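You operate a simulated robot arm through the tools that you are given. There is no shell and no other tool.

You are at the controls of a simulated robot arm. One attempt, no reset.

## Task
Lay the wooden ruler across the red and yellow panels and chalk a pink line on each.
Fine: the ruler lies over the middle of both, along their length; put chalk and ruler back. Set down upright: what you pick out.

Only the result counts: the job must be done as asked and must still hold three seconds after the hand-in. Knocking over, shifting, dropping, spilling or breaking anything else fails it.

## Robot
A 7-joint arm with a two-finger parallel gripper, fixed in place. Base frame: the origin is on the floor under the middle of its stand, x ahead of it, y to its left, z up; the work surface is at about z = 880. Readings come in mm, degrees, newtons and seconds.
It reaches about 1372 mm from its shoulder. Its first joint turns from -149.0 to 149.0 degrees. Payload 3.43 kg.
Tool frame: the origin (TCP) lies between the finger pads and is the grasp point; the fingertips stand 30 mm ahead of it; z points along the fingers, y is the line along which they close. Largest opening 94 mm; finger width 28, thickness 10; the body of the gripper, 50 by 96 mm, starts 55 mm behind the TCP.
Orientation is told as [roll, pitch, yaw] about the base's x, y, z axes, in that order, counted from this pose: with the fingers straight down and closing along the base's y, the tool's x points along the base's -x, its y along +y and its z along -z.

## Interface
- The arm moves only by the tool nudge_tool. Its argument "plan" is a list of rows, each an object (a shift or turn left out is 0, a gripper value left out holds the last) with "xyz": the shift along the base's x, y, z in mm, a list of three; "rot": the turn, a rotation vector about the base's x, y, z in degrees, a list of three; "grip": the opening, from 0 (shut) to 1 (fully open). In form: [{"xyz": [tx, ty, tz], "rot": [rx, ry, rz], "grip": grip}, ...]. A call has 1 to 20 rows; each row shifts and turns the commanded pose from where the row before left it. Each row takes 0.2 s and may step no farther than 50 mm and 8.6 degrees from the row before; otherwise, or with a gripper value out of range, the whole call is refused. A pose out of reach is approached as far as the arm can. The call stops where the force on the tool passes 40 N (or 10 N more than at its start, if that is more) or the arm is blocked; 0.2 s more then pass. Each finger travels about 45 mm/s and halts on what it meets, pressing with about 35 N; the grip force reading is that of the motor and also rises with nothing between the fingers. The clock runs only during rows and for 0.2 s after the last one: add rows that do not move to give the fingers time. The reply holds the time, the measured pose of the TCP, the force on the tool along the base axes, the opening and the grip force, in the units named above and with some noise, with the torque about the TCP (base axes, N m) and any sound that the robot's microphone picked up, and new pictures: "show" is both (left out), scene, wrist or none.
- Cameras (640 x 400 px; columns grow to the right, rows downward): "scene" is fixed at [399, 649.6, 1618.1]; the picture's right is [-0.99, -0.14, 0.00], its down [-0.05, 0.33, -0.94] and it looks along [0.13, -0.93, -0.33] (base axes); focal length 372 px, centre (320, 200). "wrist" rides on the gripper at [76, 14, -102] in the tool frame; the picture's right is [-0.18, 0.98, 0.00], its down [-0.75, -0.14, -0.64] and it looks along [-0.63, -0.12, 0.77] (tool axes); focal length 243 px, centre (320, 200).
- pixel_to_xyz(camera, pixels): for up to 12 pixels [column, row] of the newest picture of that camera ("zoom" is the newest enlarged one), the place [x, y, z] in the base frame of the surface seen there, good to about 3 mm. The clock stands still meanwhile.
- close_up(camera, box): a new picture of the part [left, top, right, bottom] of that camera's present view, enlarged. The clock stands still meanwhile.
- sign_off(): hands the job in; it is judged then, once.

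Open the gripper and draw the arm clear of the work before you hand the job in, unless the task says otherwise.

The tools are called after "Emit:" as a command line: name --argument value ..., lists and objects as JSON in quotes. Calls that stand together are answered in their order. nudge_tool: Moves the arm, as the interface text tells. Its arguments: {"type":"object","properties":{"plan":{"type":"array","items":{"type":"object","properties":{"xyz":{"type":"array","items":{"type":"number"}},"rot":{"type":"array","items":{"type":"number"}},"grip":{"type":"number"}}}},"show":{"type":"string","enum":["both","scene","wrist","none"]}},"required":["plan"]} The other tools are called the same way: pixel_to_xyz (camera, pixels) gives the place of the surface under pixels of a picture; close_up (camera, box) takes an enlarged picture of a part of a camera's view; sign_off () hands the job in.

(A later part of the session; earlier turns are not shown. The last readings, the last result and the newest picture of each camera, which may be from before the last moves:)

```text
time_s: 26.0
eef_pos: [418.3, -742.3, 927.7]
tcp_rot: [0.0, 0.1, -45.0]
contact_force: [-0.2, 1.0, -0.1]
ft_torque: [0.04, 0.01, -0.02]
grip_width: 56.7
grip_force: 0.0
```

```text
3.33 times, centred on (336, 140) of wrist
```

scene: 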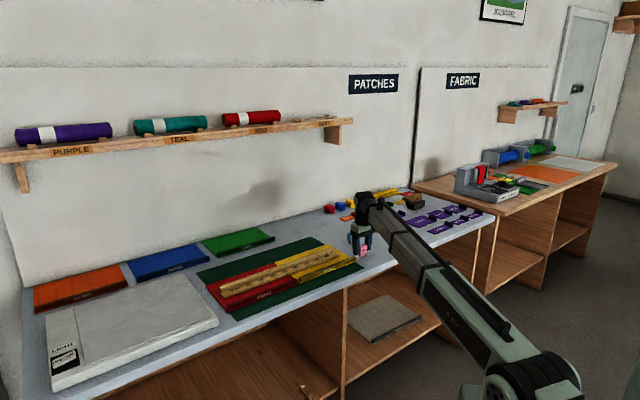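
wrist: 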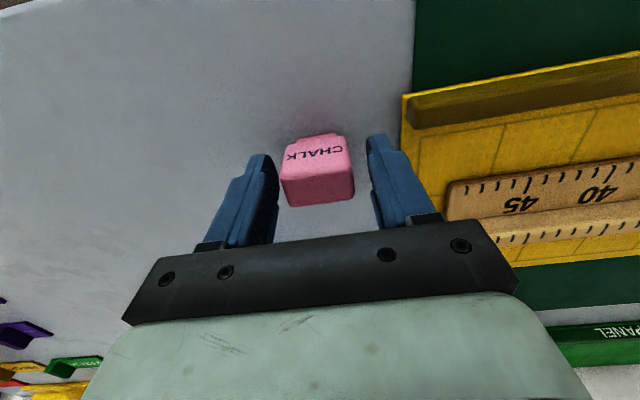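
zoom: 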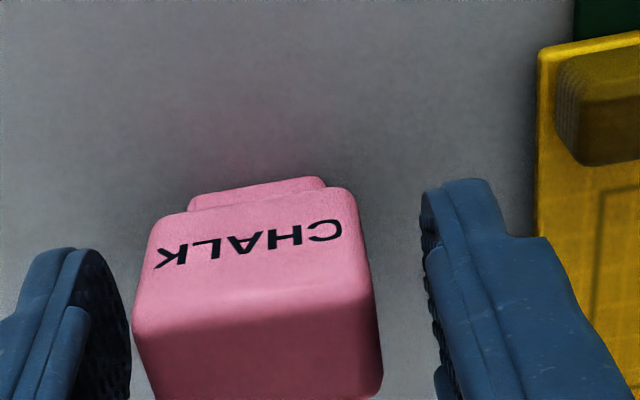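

Chalk is between the fingers. I close to ~39 mm first to check centring before the final squeeze.

Emit:
nudge_tool --plan '[{"grip": 0.5}, {"grip": 0.42}, {"grip": 0.41}, {"xyz": [0, 0, 0]}]' --show "wrist"

Emit:
close_up --camera "wrist" --box '[240, 100, 432, 220]'

Emit:
close_up --camera "scene" --box '[340, 230, 388, 260]'

```text
time_s: 27.0
eef_pos: [417.6, -742.3, 927.2]
tcp_rot: [0.0, 0.0, -45.0]
contact_force: [-0.6, -0.4, 0.0]
ft_torque: [0.01, -0.01, 0.01]
grip_width: 41.4
grip_force: 34.9
```

wrist: 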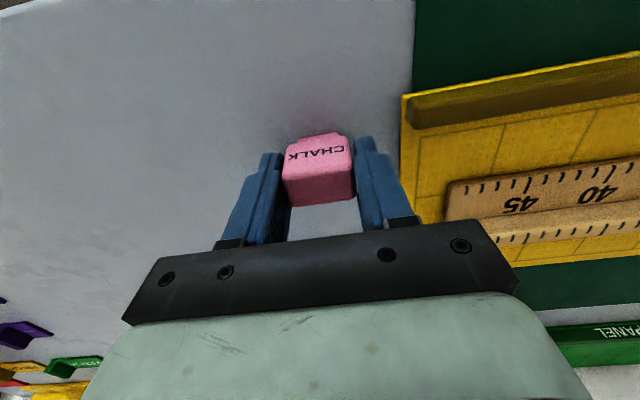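

```text
3.33 times, centred on (336, 160) of wrist
```

zoom: 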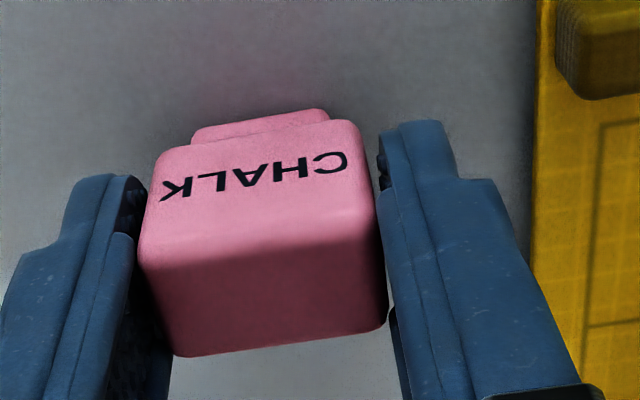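

```text
13.33 times, centred on (364, 245) of scene
```

zoom: 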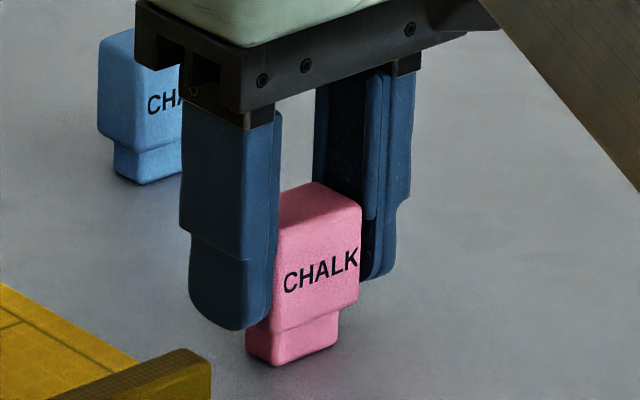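

Width 41.4 mm with 35 N suggests contact already. I command full close and see where the fingers settle.

Emit:
nudge_tool --plan '[{"grip": 0.38}, {"grip": 0.34}, {"grip": 0.3}, {"grip": 0.3}]' --show "wrist"

Emit:
close_up --camera "wrist" --box '[240, 100, 432, 220]'

Emit:
close_up --camera "scene" --box '[340, 230, 388, 260]'

```text
time_s: 28.0
eef_pos: [418.4, -741.4, 927.1]
tcp_rot: [0.0, 0.0, -45.0]
contact_force: [0.0, -0.5, -0.6]
ft_torque: [-0.02, 0.01, 0.01]
grip_width: 41.5
grip_force: 35.4
```

wrist: 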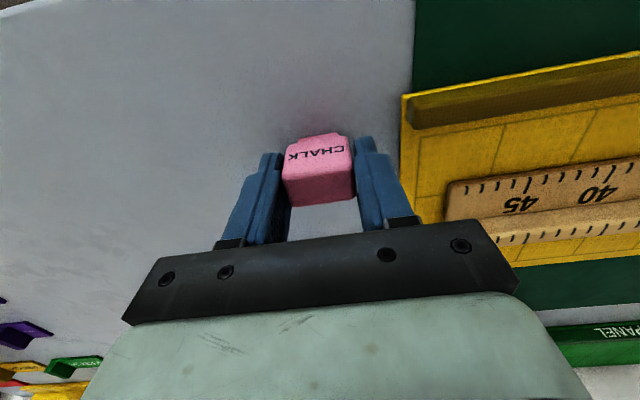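

```text
3.33 times, centred on (336, 160) of wrist
```

zoom: 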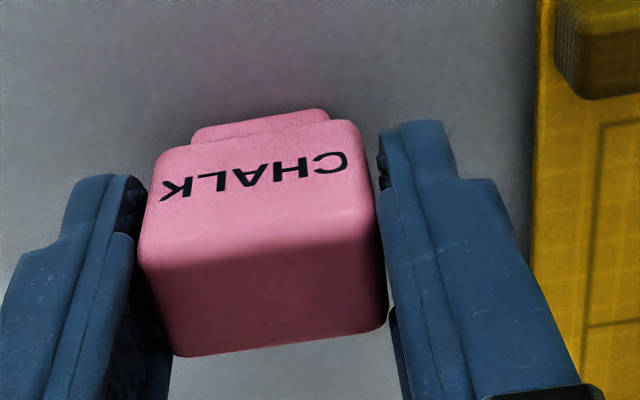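

```text
13.33 times, centred on (364, 245) of scene
```

zoom: 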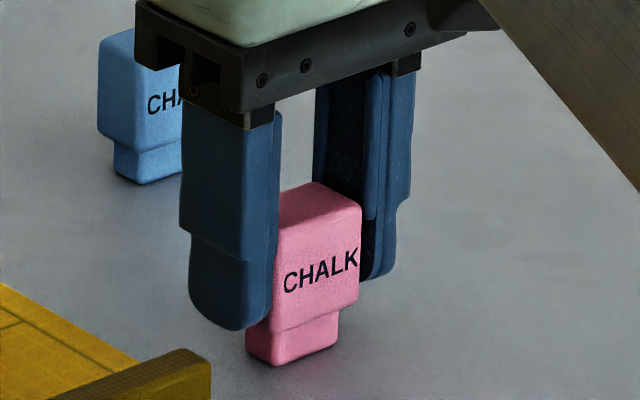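

Held firmly at 41.5 mm, 35 N, with no net side force. I lift gently and check.

Emit:
nudge_tool --plan '[{"xyz": [0, 0, 3], "grip": 0.2}, {"xyz": [0, 0, 7]}, {"xyz": [0, 0, 15]}, {"xyz": [0, 0, 0]}]'

Emit:
close_up --camera "scene" --box '[330, 220, 394, 260]'

```text
time_s: 29.0
eef_pos: [417.6, -742.8, 951.8]
tcp_rot: [0.0, 0.1, -45.1]
contact_force: [0.1, 0.5, 0.4]
ft_torque: [0.01, 0.0, 0.0]
grip_width: 41.2
grip_force: 35.1
```

scene: 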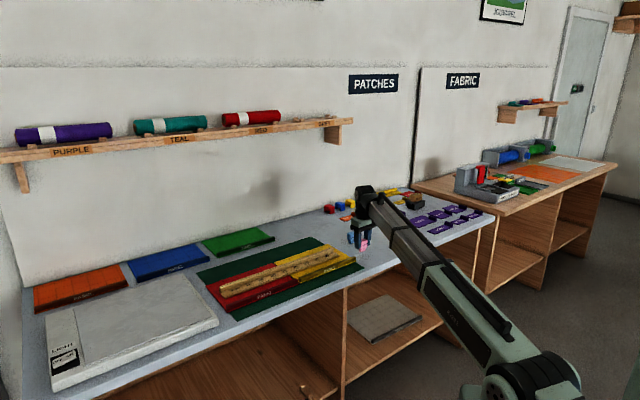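
wrist: 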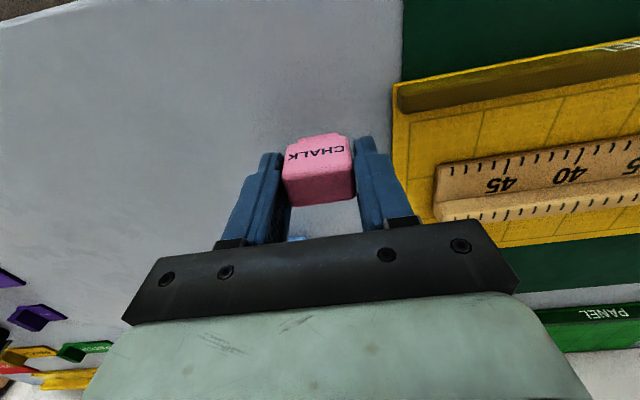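

```text
10.00 times, centred on (362, 240) of scene
```

zoom: 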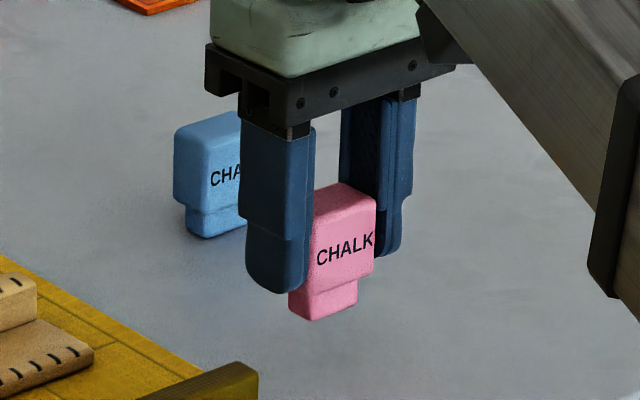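

Chalk lifted upright. I now measure the ruler's flange edge on the panels precisely with a scene close-up.

Emit:
close_up --camera "scene" --box '[208, 230, 352, 320]'

```text
4.44 times, centred on (280, 275) of scene
```

zoom: 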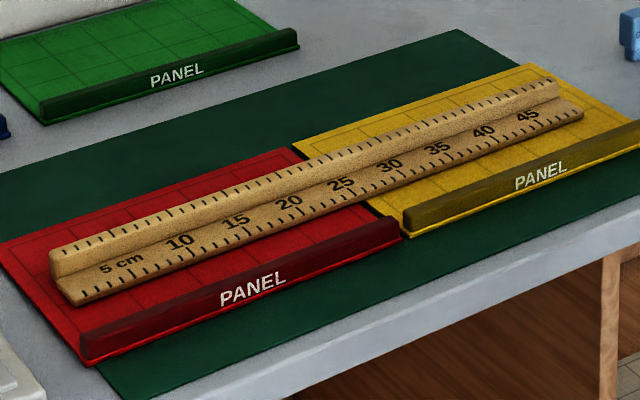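

I sample points across the flange edge at several places (x=150, 300, 450, 550 in the zoom), plus the ruler ends and the lip back edges.

Emit:
pixel_to_xyz --camera "zoom" --pixels '[[150, 270], [150, 276], [150, 284], [300, 214], [300, 220], [300, 228], [450, 158], [450, 164], [450, 172], [550, 121], [550, 127], [550, 135]]'

Emit:
pixel_to_xyz --camera "zoom" --pixels '[[62, 285], [76, 300], [582, 112], [572, 104], [52, 262], [556, 84], [80, 345], [180, 307], [300, 250], [405, 215], [500, 178], [600, 140]]'

```text
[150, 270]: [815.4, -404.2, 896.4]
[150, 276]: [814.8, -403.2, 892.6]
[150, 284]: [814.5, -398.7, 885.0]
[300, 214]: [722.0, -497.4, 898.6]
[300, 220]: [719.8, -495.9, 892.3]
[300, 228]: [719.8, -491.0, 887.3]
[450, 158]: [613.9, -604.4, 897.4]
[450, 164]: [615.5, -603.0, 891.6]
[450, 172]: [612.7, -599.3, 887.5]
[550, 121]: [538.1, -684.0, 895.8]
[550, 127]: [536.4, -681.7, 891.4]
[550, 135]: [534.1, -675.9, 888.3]
```

```text
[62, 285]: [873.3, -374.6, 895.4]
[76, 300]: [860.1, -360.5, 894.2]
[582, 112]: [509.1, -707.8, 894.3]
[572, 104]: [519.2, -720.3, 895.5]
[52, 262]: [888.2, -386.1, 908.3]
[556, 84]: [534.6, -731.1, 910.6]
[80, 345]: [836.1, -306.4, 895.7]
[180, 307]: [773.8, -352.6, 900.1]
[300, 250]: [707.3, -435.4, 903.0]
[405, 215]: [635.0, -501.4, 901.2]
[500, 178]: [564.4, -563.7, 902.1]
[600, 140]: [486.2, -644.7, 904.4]
```

Flange front face is at v≈-861.5, straight along u, ends at u≈-141 and 353. I now measure the held chalk's depth extents precisely to know where its stem's back face is.

Emit:
close_up --camera "wrist" --box '[264, 120, 376, 220]'

```text
4.00 times, centred on (320, 170) of wrist
```

zoom: 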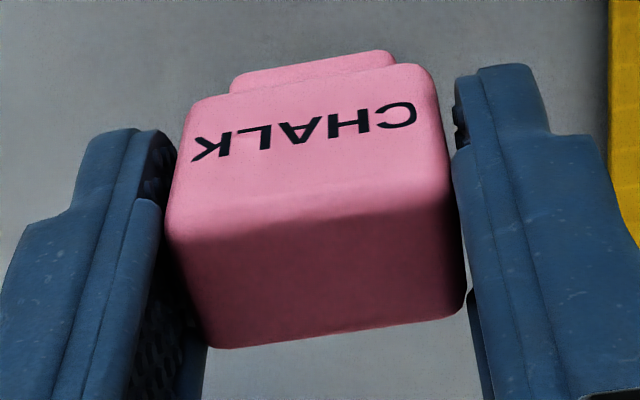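

I sample chalk points: stem front (310,75), head front (300,130), top near front/back edges (310,225)/(335,325), sides.

Emit:
pixel_to_xyz --camera "zoom" --pixels '[[310, 72], [310, 82], [300, 110], [300, 150], [310, 215], [320, 260], [335, 320], [338, 328], [175, 240], [450, 200], [215, 335], [460, 300]]'

Emit:
pixel_to_xyz --camera "zoom" --pixels '[[250, 85], [380, 60], [390, 56], [236, 90], [200, 120], [420, 90], [340, 331], [300, 336], [400, 320], [170, 220], [452, 230], [465, 290]]'

```text
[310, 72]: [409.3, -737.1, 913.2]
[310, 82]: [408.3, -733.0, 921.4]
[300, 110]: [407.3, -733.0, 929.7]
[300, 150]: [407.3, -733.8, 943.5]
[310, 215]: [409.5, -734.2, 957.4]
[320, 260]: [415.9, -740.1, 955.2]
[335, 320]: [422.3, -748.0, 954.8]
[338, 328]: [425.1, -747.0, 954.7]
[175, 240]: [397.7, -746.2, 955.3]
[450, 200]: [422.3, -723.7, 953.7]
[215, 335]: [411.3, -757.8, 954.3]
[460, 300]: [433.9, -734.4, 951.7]
```

```text
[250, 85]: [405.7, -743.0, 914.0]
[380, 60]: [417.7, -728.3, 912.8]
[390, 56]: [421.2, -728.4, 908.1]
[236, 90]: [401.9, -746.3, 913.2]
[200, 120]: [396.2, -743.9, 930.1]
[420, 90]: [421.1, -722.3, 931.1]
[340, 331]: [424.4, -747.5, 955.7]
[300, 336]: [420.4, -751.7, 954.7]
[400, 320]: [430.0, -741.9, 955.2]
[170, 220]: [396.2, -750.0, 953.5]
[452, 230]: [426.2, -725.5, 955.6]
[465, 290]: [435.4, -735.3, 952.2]
```

Stem back face lies ≈6.5–8 mm behind the TCP in v, so at TCP v=-851 it clears the flange (v≈-861.5) by ~2–3 mm. I raise and move over the yellow start at u≈-128 (511,-692).

Emit:
nudge_tool --plan '[{"xyz": [0, 0, 20]}, {"xyz": [0, 0, 20]}, {"xyz": [23.7, 12.4, 0]}, {"xyz": [23.7, 12.4, 0]}, {"xyz": [23.7, 12.4, 0]}, {"xyz": [23.8, 12.5, 0]}, {"xyz": [0, 0, 0]}, {"xyz": [0, 0, -20]}, {"xyz": [0, 0, -20]}, {"xyz": [0, 0, -5]}, {"xyz": [0, 0, 0]}, {"xyz": [0, 0, 0]}]'

Emit:
close_up --camera "scene" --box '[260, 210, 388, 290]'

Emit:
close_up --camera "wrist" --box '[240, 80, 432, 200]'

```text
time_s: 31.6
eef_pos: [511.1, -691.4, 947.8]
tcp_rot: [-0.1, -0.1, -45.0]
contact_force: [-0.1, -0.1, -0.4]
ft_torque: [0.05, 0.04, -0.01]
grip_width: 41.4
grip_force: 34.9
```

scene: 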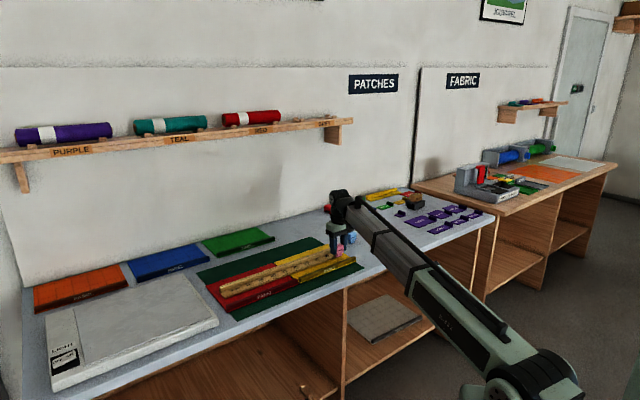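
wrist: 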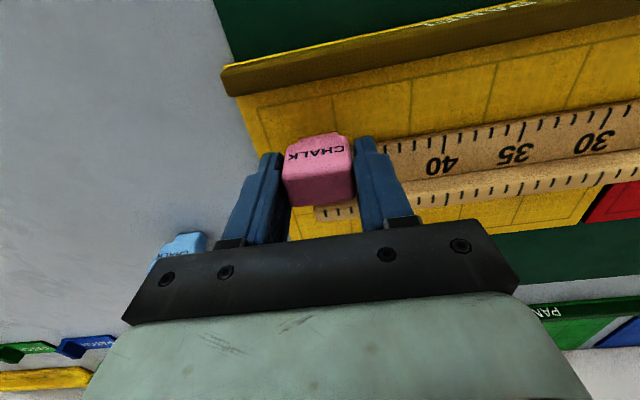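

```text
5.00 times, centred on (324, 250) of scene
```

zoom: 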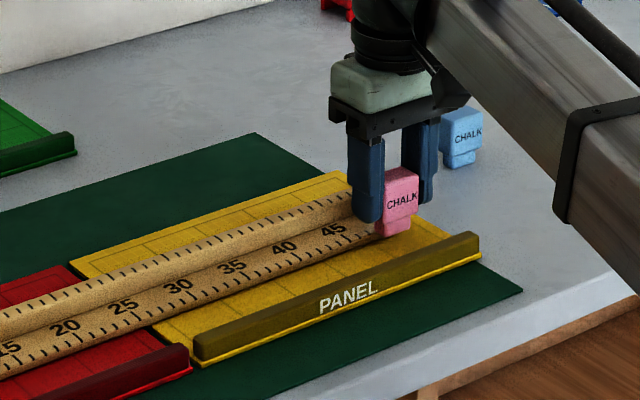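

```text
3.33 times, centred on (336, 140) of wrist
```

zoom: 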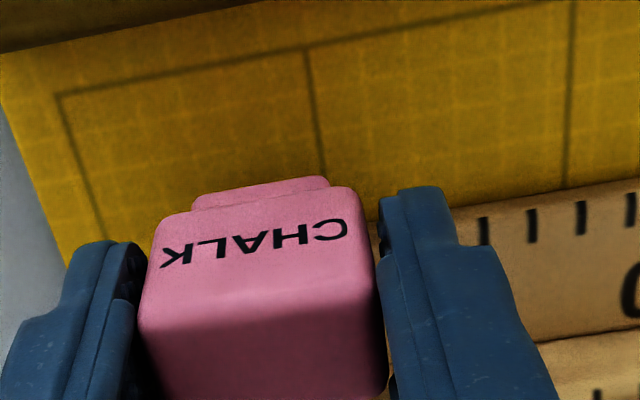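

Chalk hovers beside the flange on yellow. I lower close to the surface and then feel for contact.

Emit:
nudge_tool --plan '[{"xyz": [0, 0, -8]}, {"xyz": [0, 0, -3.5]}, {"xyz": [0, 0, 0]}]' --show "none"

Emit:
nudge_tool --plan '[{"xyz": [0, 0, -0.7]}, {"xyz": [0, 0, 0]}]' --show "none"

Emit:
nudge_tool --plan '[{"xyz": [0, 0, -0.5]}, {"xyz": [0, 0, 0]}]' --show "none"

```text
time_s: 32.4
eef_pos: [510.4, -691.9, 936.5]
tcp_rot: [0.0, 0.0, -45.0]
contact_force: [-0.8, 0.0, -0.6]
ft_torque: [-0.01, -0.04, -0.01]
grip_width: 41.7
grip_force: 34.8
```

```text
time_s: 33.0
eef_pos: [510.6, -691.8, 936.3]
tcp_rot: [0.0, 0.0, -45.0]
contact_force: [-0.3, 0.3, -0.8]
ft_torque: [0.02, -0.01, -0.01]
grip_width: 41.4
grip_force: 35.3
```

```text
time_s: 33.6
eef_pos: [510.9, -692.8, 936.5]
tcp_rot: [0.1, 0.0, -45.0]
contact_force: [0.3, 1.0, 3.3]
ft_torque: [-0.01, -0.02, 0.01]
grip_width: 41.4
grip_force: 35.3
```

Contact at 3.3 N. I slide 40 mm along u in small steps and look whether a pink line appears.

Emit:
nudge_tool --plan '[{"xyz": [5.657, 5.657, -0.2]}, {"xyz": [5.657, 5.657, 0]}, {"xyz": [5.657, 5.657, 0]}, {"xyz": [5.657, 5.657, 0]}, {"xyz": [5.657, 5.657, 0]}]'

Emit:
close_up --camera "scene" --box '[260, 220, 388, 300]'

Emit:
close_up --camera "wrist" --box '[240, 80, 432, 200]'

```text
time_s: 34.8
eef_pos: [540.1, -664.6, 933.7]
tcp_rot: [-0.1, -0.2, -45.0]
contact_force: [-4.8, -4.1, 23.0]
ft_torque: [-0.15, 0.17, -0.02]
grip_width: 41.4
grip_force: 35.4
```

scene: 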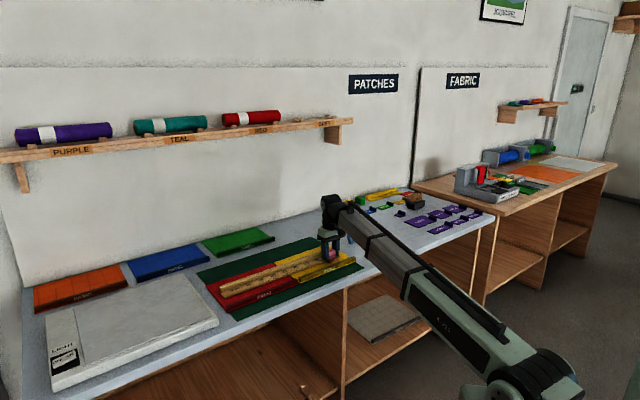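
wrist: 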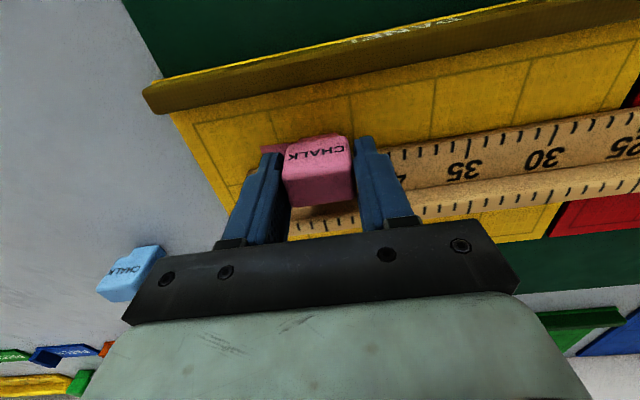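

```text
5.00 times, centred on (324, 260) of scene
```

zoom: 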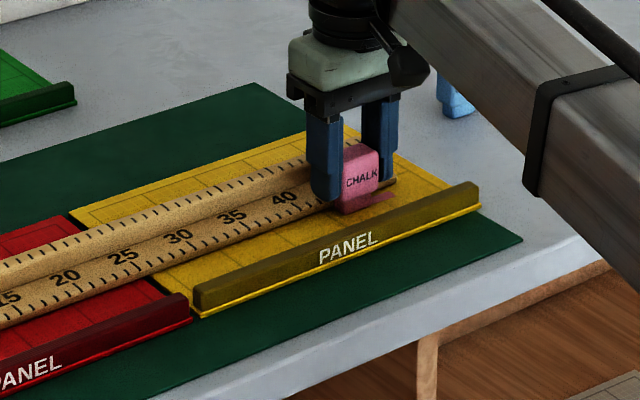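

```text
3.33 times, centred on (336, 140) of wrist
```

zoom: 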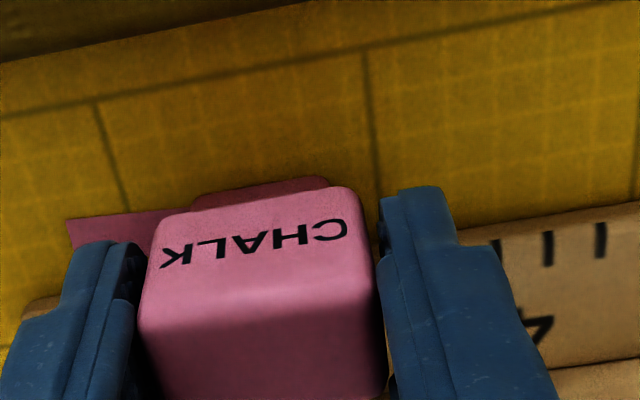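

A pink line appears on yellow but the force rose to 23 N. I ease up 0.9 mm before sliding on.

Emit:
nudge_tool --plan '[{"xyz": [0, 0, 0.9]}, {"xyz": [0, 0, 0]}]' --show "none"

```text
time_s: 35.4
eef_pos: [540.8, -663.3, 934.9]
tcp_rot: [0.0, 0.0, -45.0]
contact_force: [0.2, -3.4, 11.7]
ft_torque: [-0.11, -0.05, -0.01]
grip_width: 41.6
grip_force: 35.5
```

Still 11.7 N; another 0.4 mm up.

Emit:
nudge_tool --plan '[{"xyz": [0, 0, 0.4]}, {"xyz": [0, 0, 0]}]' --show "wrist"

Emit:
pixel_to_xyz --camera "wrist" --pixels '[[640, 95], [600, 150], [560, 205], [545, 236], [640, 5], [160, 80], [172, 113], [220, 195], [262, 147], [300, 225], [420, 150], [560, 120]]'

Emit:
close_up --camera "scene" --box '[208, 230, 368, 330]'

```text
time_s: 36.0
eef_pos: [541.4, -663.5, 935.0]
tcp_rot: [0.0, 0.0, -45.0]
contact_force: [-1.6, -0.5, 2.4]
ft_torque: [0.02, 0.01, 0.01]
grip_width: 41.2
grip_force: 35.4
```

wrist: 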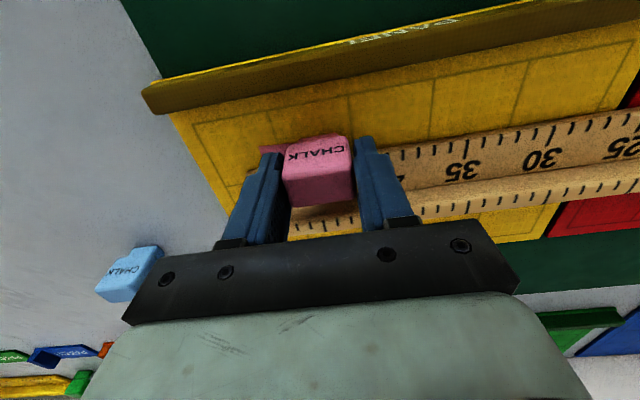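

```text
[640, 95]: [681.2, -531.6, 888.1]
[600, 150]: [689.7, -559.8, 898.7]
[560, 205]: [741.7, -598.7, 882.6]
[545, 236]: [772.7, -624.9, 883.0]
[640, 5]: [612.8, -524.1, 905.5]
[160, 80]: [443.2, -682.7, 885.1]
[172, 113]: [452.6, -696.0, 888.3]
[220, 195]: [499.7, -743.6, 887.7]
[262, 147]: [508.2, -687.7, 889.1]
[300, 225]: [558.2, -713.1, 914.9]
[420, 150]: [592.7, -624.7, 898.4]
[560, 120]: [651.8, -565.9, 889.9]
```

```text
4.00 times, centred on (288, 280) of scene
```

zoom: 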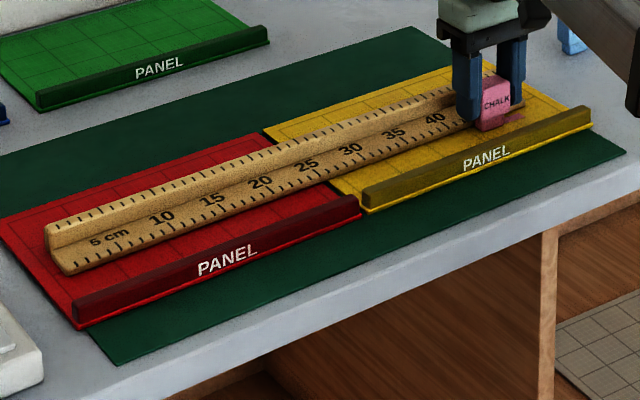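

Force now 2.4 N and panel edges read the same as before. I slide on in short chunks, watching the force.

Emit:
nudge_tool --plan '[{"xyz": [4.24, 4.24, 0]}, {"xyz": [4.24, 4.24, 0]}, {"xyz": [4.24, 4.24, 0]}]' --show "none"

```text
time_s: 36.8
eef_pos: [554.1, -650.7, 935.0]
tcp_rot: [0.1, 0.0, -45.1]
contact_force: [-0.7, -1.3, 3.2]
ft_torque: [-0.04, 0.0, -0.04]
grip_width: 41.6
grip_force: 35.0
```

Steady at 3.2 N. Continuing 30 mm.

Emit:
nudge_tool --plan '[{"xyz": [4.24, 4.24, 0]}, {"xyz": [4.24, 4.24, 0]}, {"xyz": [4.24, 4.24, 0]}, {"xyz": [4.24, 4.24, 0]}, {"xyz": [4.24, 4.24, 0]}]' --show "none"

```text
time_s: 38.0
eef_pos: [574.6, -631.4, 935.9]
tcp_rot: [0.0, -0.1, -45.1]
contact_force: [1.1, 0.4, -0.7]
ft_torque: [-0.03, 0.0, -0.01]
grip_width: 41.5
grip_force: 34.5
```

Force fell to about zero, so contact may have been lost. I check the line on the pictures before going on.

Emit:
close_up --camera "scene" --box '[270, 220, 366, 280]'

Emit:
nudge_tool --plan '[{"xyz": [0, 0, -0.4]}, {"xyz": [0, 0, 0]}]' --show "wrist"

```text
6.67 times, centred on (318, 250) of scene
```

zoom: 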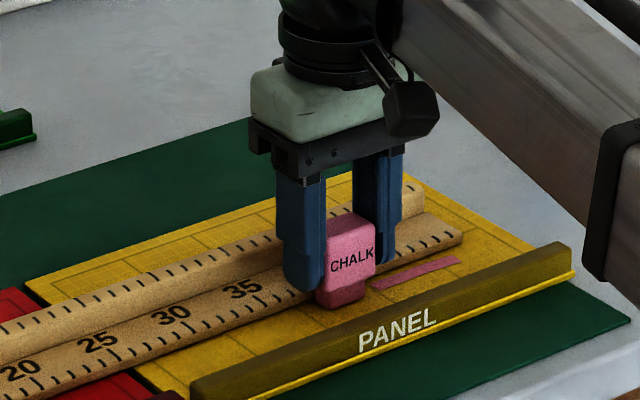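

```text
time_s: 38.6
eef_pos: [574.4, -631.1, 936.1]
tcp_rot: [0.0, 0.0, -45.0]
contact_force: [0.4, -0.2, -0.7]
ft_torque: [0.05, 0.03, -0.01]
grip_width: 41.3
grip_force: 35.1
```

wrist: 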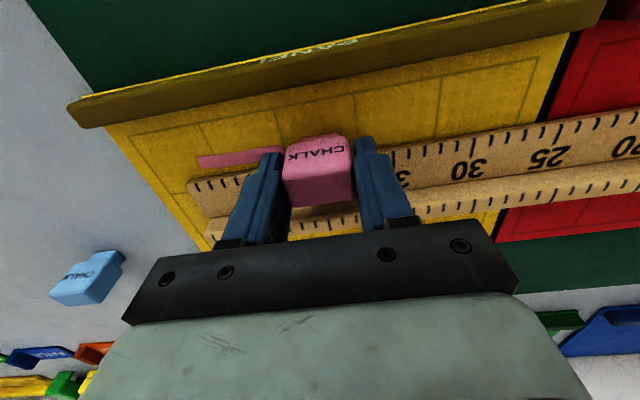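

Measuring the strip's location and its end in the wrist picture (198–285, 155).

Emit:
close_up --camera "wrist" --box '[180, 120, 308, 200]'

Emit:
pixel_to_xyz --camera "zoom" --pixels '[[90, 190], [90, 215], [90, 235], [250, 155], [250, 175], [250, 195], [250, 215], [250, 240], [400, 145], [400, 165], [85, 200], [480, 140]]'

```text
5.00 times, centred on (244, 160) of wrist
```

zoom: 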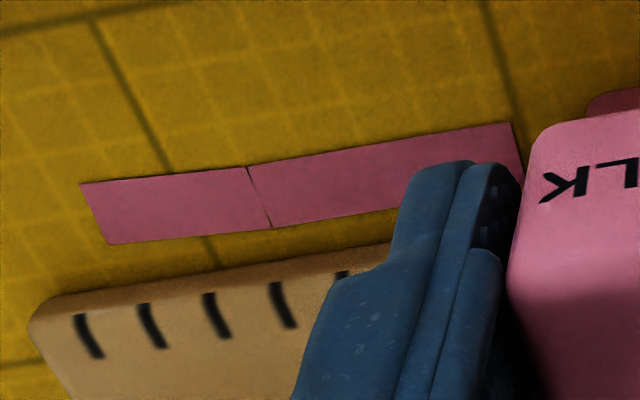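

```text
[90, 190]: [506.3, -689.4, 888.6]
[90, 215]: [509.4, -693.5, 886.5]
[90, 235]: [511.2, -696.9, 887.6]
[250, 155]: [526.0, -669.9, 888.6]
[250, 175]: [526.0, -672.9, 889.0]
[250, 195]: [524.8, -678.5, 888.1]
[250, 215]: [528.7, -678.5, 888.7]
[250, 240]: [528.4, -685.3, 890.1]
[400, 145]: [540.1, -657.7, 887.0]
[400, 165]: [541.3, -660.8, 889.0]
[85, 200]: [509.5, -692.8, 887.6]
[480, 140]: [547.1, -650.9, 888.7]
```

The strip (≈11 mm wide, v≈-850) runs u≈-129 to -68, then contact was lost. I go back to u≈-74 slightly raised, then lower to contact again and press a little more.

Emit:
nudge_tool --plan '[{"xyz": [0, 0, 2]}, {"xyz": [-12, -12, 0]}, {"xyz": [-12, -12, 0]}, {"xyz": [0, 0, -1.5]}, {"xyz": [0, 0, -0.5]}, {"xyz": [0, 0, 0]}]' --show "none"

Emit:
nudge_tool --plan '[{"xyz": [0, 0, -0.3]}, {"xyz": [0, 0, 0]}]' --show "none"

```text
time_s: 40.0
eef_pos: [549.5, -655.3, 935.3]
tcp_rot: [0.1, 0.0, -45.1]
contact_force: [-1.3, -0.9, 2.6]
ft_torque: [-0.04, 0.05, 0.0]
grip_width: 41.5
grip_force: 35.4
```

```text
time_s: 40.6
eef_pos: [548.4, -655.2, 935.8]
tcp_rot: [0.0, 0.0, -45.0]
contact_force: [0.4, 0.4, 3.8]
ft_torque: [0.06, -0.03, 0.03]
grip_width: 41.8
grip_force: 34.8
```

Contact at 3.8 N with z cmd 933.7. I press 0.2 mm more and drag 18 mm, then read the force.

Emit:
nudge_tool --plan '[{"xyz": [4.24, 4.24, -0.2]}, {"xyz": [4.24, 4.24, 0]}, {"xyz": [4.24, 4.24, 0]}]' --show "none"

```text
time_s: 41.4
eef_pos: [562.5, -643.3, 935.4]
tcp_rot: [0.0, 0.0, -45.0]
contact_force: [-0.5, -0.9, 2.8]
ft_torque: [0.0, -0.02, -0.01]
grip_width: 41.3
grip_force: 35.2
```

Force 2.8 N. I continue with a slight downward trim.

Emit:
nudge_tool --plan '[{"xyz": [4.24, 4.24, -0.2]}, {"xyz": [4.24, 4.24, -0.1]}, {"xyz": [4.24, 4.24, -0.1]}]' --show "none"

```text
time_s: 42.2
eef_pos: [576.1, -630.5, 935.1]
tcp_rot: [-0.1, 0.0, -45.0]
contact_force: [-0.2, -2.1, 3.1]
ft_torque: [-0.02, -0.02, 0.01]
grip_width: 41.6
grip_force: 34.6
```

Steady 3.1 N at u≈-38. Continue 24 mm with the same trim.

Emit:
nudge_tool --plan '[{"xyz": [4.24, 4.24, -0.1]}, {"xyz": [4.24, 4.24, -0.1]}, {"xyz": [4.24, 4.24, -0.1]}, {"xyz": [4.24, 4.24, -0.1]}]' --show "wrist"

Emit:
close_up --camera "wrist" --box '[150, 100, 342, 220]'

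```text
time_s: 43.2
eef_pos: [591.5, -612.1, 934.8]
tcp_rot: [0.0, 0.0, -45.2]
contact_force: [-1.8, -1.7, 6.5]
ft_torque: [-0.04, 0.01, 0.03]
grip_width: 41.5
grip_force: 35.0
```

wrist: 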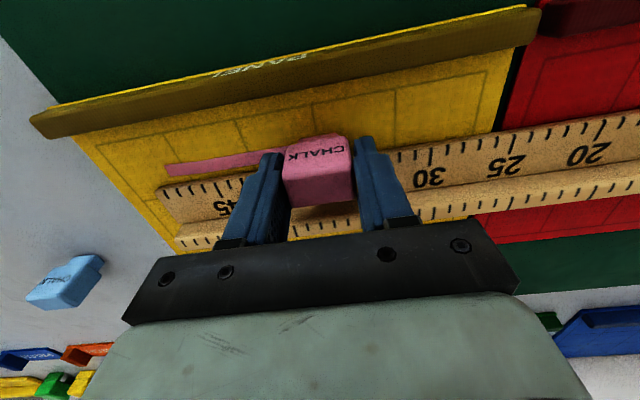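

```text
3.33 times, centred on (246, 160) of wrist
```

zoom: 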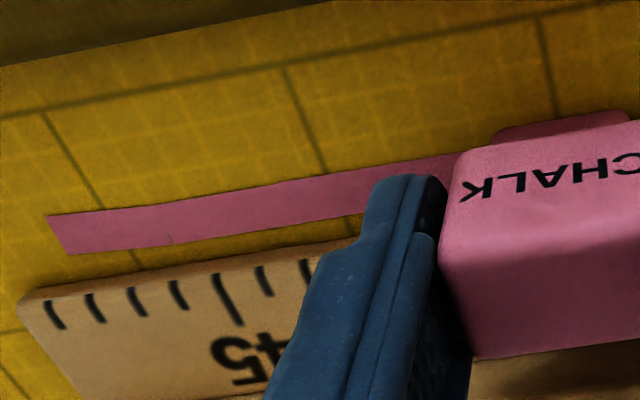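

The strip is continuous now and force 6.5 N. Continue 24 mm without trim.

Emit:
nudge_tool --plan '[{"xyz": [4.24, 4.24, 0]}, {"xyz": [4.24, 4.24, 0]}, {"xyz": [4.24, 4.24, 0]}, {"xyz": [4.24, 4.24, 0]}]' --show "none"

```text
time_s: 44.2
eef_pos: [607.8, -596.0, 934.7]
tcp_rot: [0.0, 0.0, -45.1]
contact_force: [-2.4, -3.8, 10.7]
ft_torque: [-0.03, 0.06, 0.02]
grip_width: 41.3
grip_force: 35.3
```

Force 10.7 N; I ease up 0.3 mm over the next 24 mm.

Emit:
nudge_tool --plan '[{"xyz": [4.24, 4.24, 0.2]}, {"xyz": [4.24, 4.24, 0.1]}, {"xyz": [4.24, 4.24, 0]}, {"xyz": [4.24, 4.24, 0]}]' --show "none"

```text
time_s: 45.2
eef_pos: [625.0, -580.7, 934.8]
tcp_rot: [0.1, 0.0, -45.1]
contact_force: [-2.0, -2.1, 6.4]
ft_torque: [-0.01, 0.05, 0.0]
grip_width: 41.4
grip_force: 34.8
```

6.4 N at u≈34. Continue 24 mm.

Emit:
nudge_tool --plan '[{"xyz": [4.24, 4.24, 0]}, {"xyz": [4.24, 4.24, 0]}, {"xyz": [4.24, 4.24, 0]}, {"xyz": [4.24, 4.24, 0]}]' --show "none"

```text
time_s: 46.2
eef_pos: [642.8, -562.0, 935.1]
tcp_rot: [0.0, 0.0, -45.1]
contact_force: [-2.9, -2.9, 15.6]
ft_torque: [-0.13, 0.1, -0.01]
grip_width: 41.8
grip_force: 34.9
```

15.6 N; I ease up 0.6 mm and continue 18 mm to u≈76.

Emit:
nudge_tool --plan '[{"xyz": [0, 0, 0.4]}, {"xyz": [4.24, 4.24, 0.2]}, {"xyz": [4.24, 4.24, 0.1]}, {"xyz": [4.24, 4.24, 0]}]' --show "both"

Emit:
close_up --camera "wrist" --box '[50, 80, 370, 280]'

Emit:
close_up --camera "scene" --box '[260, 220, 372, 290]'

```text
time_s: 47.2
eef_pos: [654.7, -550.5, 934.9]
tcp_rot: [0.1, 0.0, -45.0]
contact_force: [-1.7, -2.6, 7.7]
ft_torque: [-0.02, 0.05, 0.03]
grip_width: 41.6
grip_force: 35.2
```

scene: 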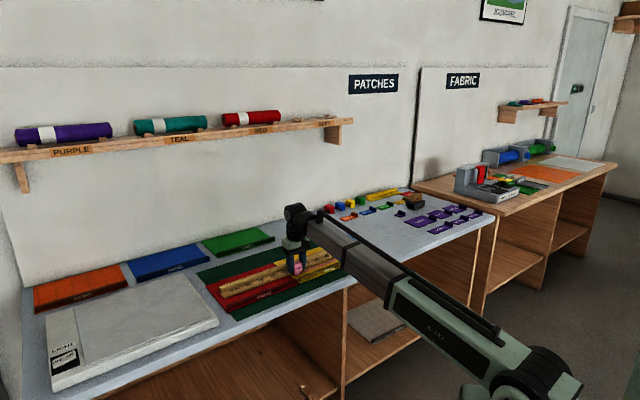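
wrist: 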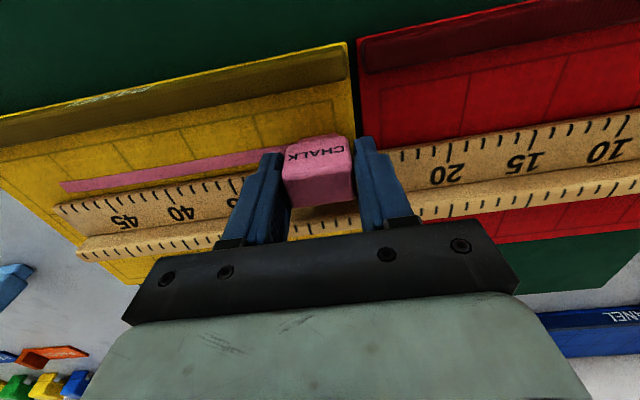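

```text
2.00 times, centred on (210, 180) of wrist
```

zoom: 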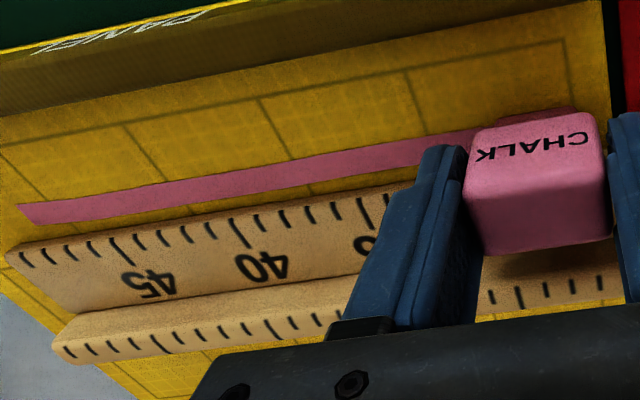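

```text
5.71 times, centred on (316, 255) of scene
```

zoom: 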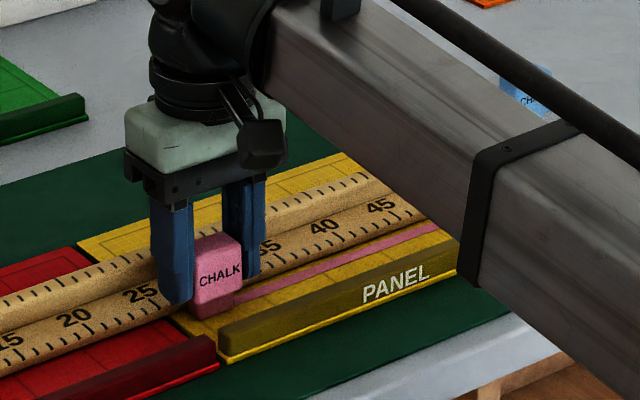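

Yellow now has a continuous line from u≈-129 to 76. I lift 8 mm, hop over the seam to u≈120 on red, and lower again.

Emit:
nudge_tool --plan '[{"xyz": [0, 0, 4]}, {"xyz": [0, 0, 4]}, {"xyz": [10.4, 10.4, 0]}, {"xyz": [10.4, 10.4, 0]}, {"xyz": [10.4, 10.4, 0]}, {"xyz": [0, 0, 0]}, {"xyz": [0, 0, -4]}, {"xyz": [0, 0, -3]}, {"xyz": [0, 0, 0]}]' --show "wrist"

Emit:
close_up --camera "wrist" --box '[100, 60, 420, 260]'

```text
time_s: 49.2
eef_pos: [687.2, -518.1, 936.3]
tcp_rot: [0.0, 0.0, -45.0]
contact_force: [-0.4, -0.3, -1.0]
ft_torque: [0.03, 0.0, -0.01]
grip_width: 41.4
grip_force: 35.3
```

wrist: 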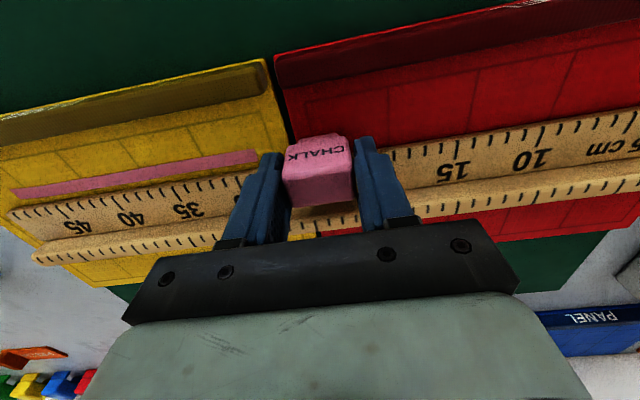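

```text
2.00 times, centred on (260, 160) of wrist
```

zoom: 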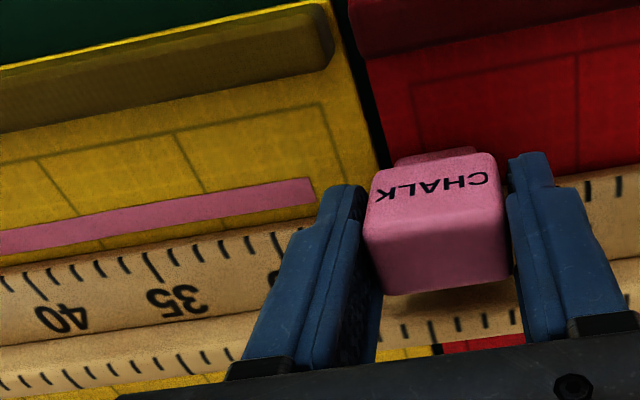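

Chalk is over red just past the seam. I shift 4 mm further along and lower to contact.

Emit:
nudge_tool --plan '[{"xyz": [2.8, 2.8, 0]}, {"xyz": [0, 0, -0.8]}, {"xyz": [0, 0, 0]}]' --show "none"

Emit:
nudge_tool --plan '[{"xyz": [0, 0, -0.4]}, {"xyz": [0, 0, 0]}]' --show "none"

```text
time_s: 50.0
eef_pos: [689.1, -514.8, 934.9]
tcp_rot: [0.0, 0.0, -45.0]
contact_force: [0.8, 0.0, 4.5]
ft_torque: [0.04, -0.11, 0.02]
grip_width: 41.3
grip_force: 35.2
```

```text
time_s: 50.6
eef_pos: [689.7, -516.0, 935.5]
tcp_rot: [0.1, 0.0, -45.0]
contact_force: [1.5, 2.1, 6.7]
ft_torque: [0.11, -0.12, 0.02]
grip_width: 41.4
grip_force: 35.5
```

Contact at 6.7 N on red. I drag 24 mm along u.

Emit:
nudge_tool --plan '[{"xyz": [4.24, 4.24, 0]}, {"xyz": [4.24, 4.24, 0]}, {"xyz": [4.24, 4.24, 0]}, {"xyz": [4.24, 4.24, 0]}]' --show "none"

```text
time_s: 51.6
eef_pos: [706.4, -499.6, 934.5]
tcp_rot: [0.1, 0.0, -45.0]
contact_force: [-1.6, -0.7, 4.1]
ft_torque: [-0.01, 0.0, 0.03]
grip_width: 41.6
grip_force: 35.3
```

4.1 N; I go on 24 mm with a 0.1 mm downward trim.

Emit:
nudge_tool --plan '[{"xyz": [4.24, 4.24, -0.1]}, {"xyz": [4.24, 4.24, 0]}, {"xyz": [4.24, 4.24, 0]}, {"xyz": [4.24, 4.24, 0]}]' --show "none"

```text
time_s: 52.6
eef_pos: [721.5, -482.0, 933.9]
tcp_rot: [0.0, 0.0, -45.1]
contact_force: [-3.2, -2.5, 10.4]
ft_torque: [-0.05, 0.06, 0.02]
grip_width: 41.6
grip_force: 35.2
```

10.4 N; I ease 0.2 mm and continue 24 mm.

Emit:
nudge_tool --plan '[{"xyz": [4.24, 4.24, 0.2]}, {"xyz": [4.24, 4.24, 0]}, {"xyz": [4.24, 4.24, 0]}, {"xyz": [4.24, 4.24, 0]}]' --show "none"

```text
time_s: 53.6
eef_pos: [738.3, -463.9, 934.3]
tcp_rot: [-0.1, 0.0, -45.2]
contact_force: [-1.7, -2.5, 11.5]
ft_torque: [-0.05, 0.06, 0.05]
grip_width: 41.6
grip_force: 35.0
```

11.5 N; ease 0.3 mm and continue 24 mm.

Emit:
nudge_tool --plan '[{"xyz": [4.24, 4.24, 0.2]}, {"xyz": [4.24, 4.24, 0.1]}, {"xyz": [4.24, 4.24, 0]}, {"xyz": [4.24, 4.24, 0]}]' --show "wrist"

Emit:
close_up --camera "wrist" --box '[50, 80, 370, 280]'

```text
time_s: 54.6
eef_pos: [755.2, -447.5, 934.9]
tcp_rot: [-0.1, 0.0, -45.0]
contact_force: [-0.9, -0.6, 1.5]
ft_torque: [0.01, 0.04, 0.02]
grip_width: 41.5
grip_force: 35.6
```

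wrist: 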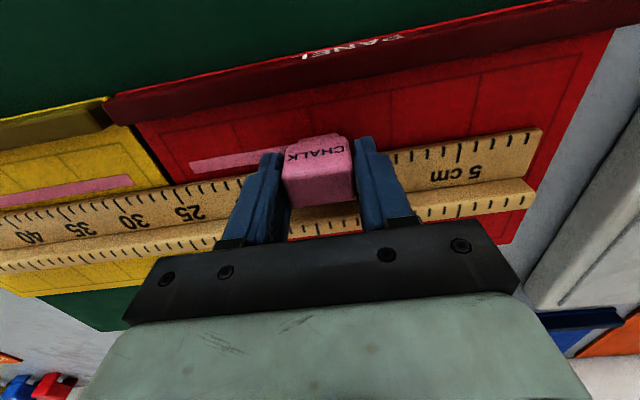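

```text
2.00 times, centred on (210, 180) of wrist
```

zoom: 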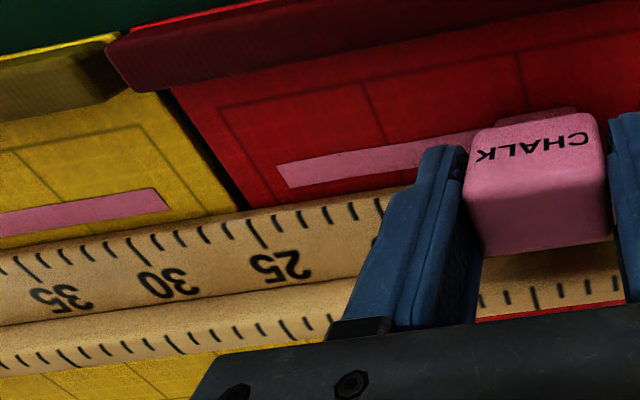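

The red line is appearing; force is down to 1.5 N so I press 0.3 mm more and continue.

Emit:
nudge_tool --plan '[{"xyz": [0, 0, -0.3]}, {"xyz": [4.24, 4.24, 0]}, {"xyz": [4.24, 4.24, 0]}, {"xyz": [4.24, 4.24, 0]}]' --show "none"

```text
time_s: 55.6
eef_pos: [768.7, -434.4, 934.5]
tcp_rot: [0.0, 0.0, -45.1]
contact_force: [0.3, 0.6, -0.7]
ft_torque: [0.02, -0.01, -0.05]
grip_width: 41.6
grip_force: 35.3
```

Contact seems lost (−0.7 N). I go back 24 mm slightly raised and lower until I feel contact.

Emit:
nudge_tool --plan '[{"xyz": [0, 0, 1.5]}, {"xyz": [-8.5, -8.5, 0]}, {"xyz": [-8.5, -8.5, 0]}, {"xyz": [0, 0, -1.5]}, {"xyz": [0, 0, -0.3]}, {"xyz": [0, 0, 0]}]' --show "none"

Emit:
nudge_tool --plan '[{"xyz": [0, 0, -0.2]}, {"xyz": [0, 0, 0]}]' --show "none"

```text
time_s: 57.0
eef_pos: [750.8, -452.5, 934.9]
tcp_rot: [0.0, 0.0, -45.0]
contact_force: [0.2, 0.0, 1.6]
ft_torque: [0.02, 0.06, 0.0]
grip_width: 41.6
grip_force: 35.0
```

```text
time_s: 57.6
eef_pos: [751.4, -452.2, 935.0]
tcp_rot: [0.0, -0.1, -45.0]
contact_force: [0.0, -0.9, 7.8]
ft_torque: [-0.05, -0.07, -0.01]
grip_width: 41.3
grip_force: 35.1
```

Contact again at 7.8 N (u≈214). I drag on 18 mm with a small downward trim.

Emit:
nudge_tool --plan '[{"xyz": [4.24, 4.24, -0.05]}, {"xyz": [4.24, 4.24, -0.1]}, {"xyz": [4.24, 4.24, -0.1]}]' --show "none"

```text
time_s: 58.4
eef_pos: [762.9, -440.1, 933.7]
tcp_rot: [0.0, 0.1, -45.0]
contact_force: [-3.1, -2.3, 14.1]
ft_torque: [-0.03, 0.14, -0.02]
grip_width: 41.4
grip_force: 35.0
```

14.1 N; I ease up 0.2 mm and continue 18 mm.

Emit:
nudge_tool --plan '[{"xyz": [4.24, 4.24, 0.2]}, {"xyz": [4.24, 4.24, 0]}, {"xyz": [4.24, 4.24, 0]}]' --show "none"

```text
time_s: 59.2
eef_pos: [777.3, -426.7, 935.0]
tcp_rot: [-0.1, 0.1, -45.0]
contact_force: [-0.8, -1.4, 4.7]
ft_torque: [-0.01, -0.01, -0.04]
grip_width: 41.4
grip_force: 35.1
```

4.7 N at u≈250; continue 18 mm with 0.2 mm trim down.

Emit:
nudge_tool --plan '[{"xyz": [4.24, 4.24, -0.1]}, {"xyz": [4.24, 4.24, -0.1]}, {"xyz": [4.24, 4.24, 0]}]' --show "none"

```text
time_s: 60.0
eef_pos: [790.0, -417.7, 933.8]
tcp_rot: [0.0, 0.0, -44.9]
contact_force: [-1.4, -1.5, 2.2]
ft_torque: [-0.01, -0.01, 0.0]
grip_width: 41.4
grip_force: 35.2
```

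2.2 N at u≈268; I trim down 0.3 mm and continue 18 mm.

Emit:
nudge_tool --plan '[{"xyz": [4.24, 4.24, -0.3]}, {"xyz": [4.24, 4.24, 0]}, {"xyz": [4.24, 4.24, 0]}]' --show "none"

```text
time_s: 60.8
eef_pos: [801.8, -404.7, 932.9]
tcp_rot: [0.0, -0.2, -45.1]
contact_force: [-2.2, -4.9, 15.8]
ft_torque: [-0.12, 0.07, -0.02]
grip_width: 41.4
grip_force: 35.1
```

15.8 N; ease 0.4 mm up and continue 18 mm.

Emit:
nudge_tool --plan '[{"xyz": [4.24, 4.24, 0.3]}, {"xyz": [4.24, 4.24, 0.1]}, {"xyz": [4.24, 4.24, 0]}]' --show "wrist"

Emit:
close_up --camera "wrist" --box '[0, 80, 320, 280]'

```text
time_s: 61.6
eef_pos: [815.2, -389.9, 934.4]
tcp_rot: [0.0, 0.0, -44.9]
contact_force: [-1.4, -1.5, 5.0]
ft_torque: [-0.04, 0.0, 0.03]
grip_width: 41.4
grip_force: 34.9
```

wrist: 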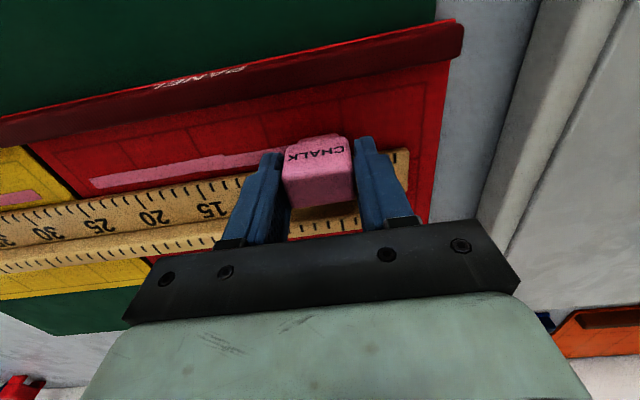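

```text
2.00 times, centred on (160, 180) of wrist
```

zoom: 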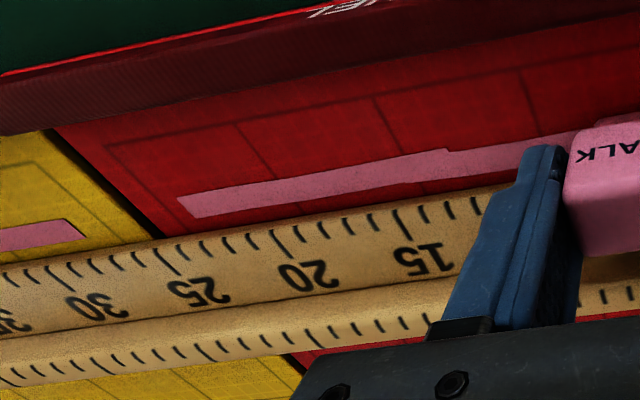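

Line on red is continuous to u≈304. One more stretch of 24 mm to end at u≈328.

Emit:
nudge_tool --plan '[{"xyz": [4.24, 4.24, -0.1]}, {"xyz": [4.24, 4.24, -0.1]}, {"xyz": [4.24, 4.24, 0]}, {"xyz": [4.24, 4.24, 0]}]' --show "none"

```text
time_s: 62.6
eef_pos: [831.5, -373.4, 934.6]
tcp_rot: [0.0, 0.0, -45.1]
contact_force: [-0.3, -0.3, 2.6]
ft_torque: [-0.01, 0.03, 0.0]
grip_width: 41.3
grip_force: 35.0
```

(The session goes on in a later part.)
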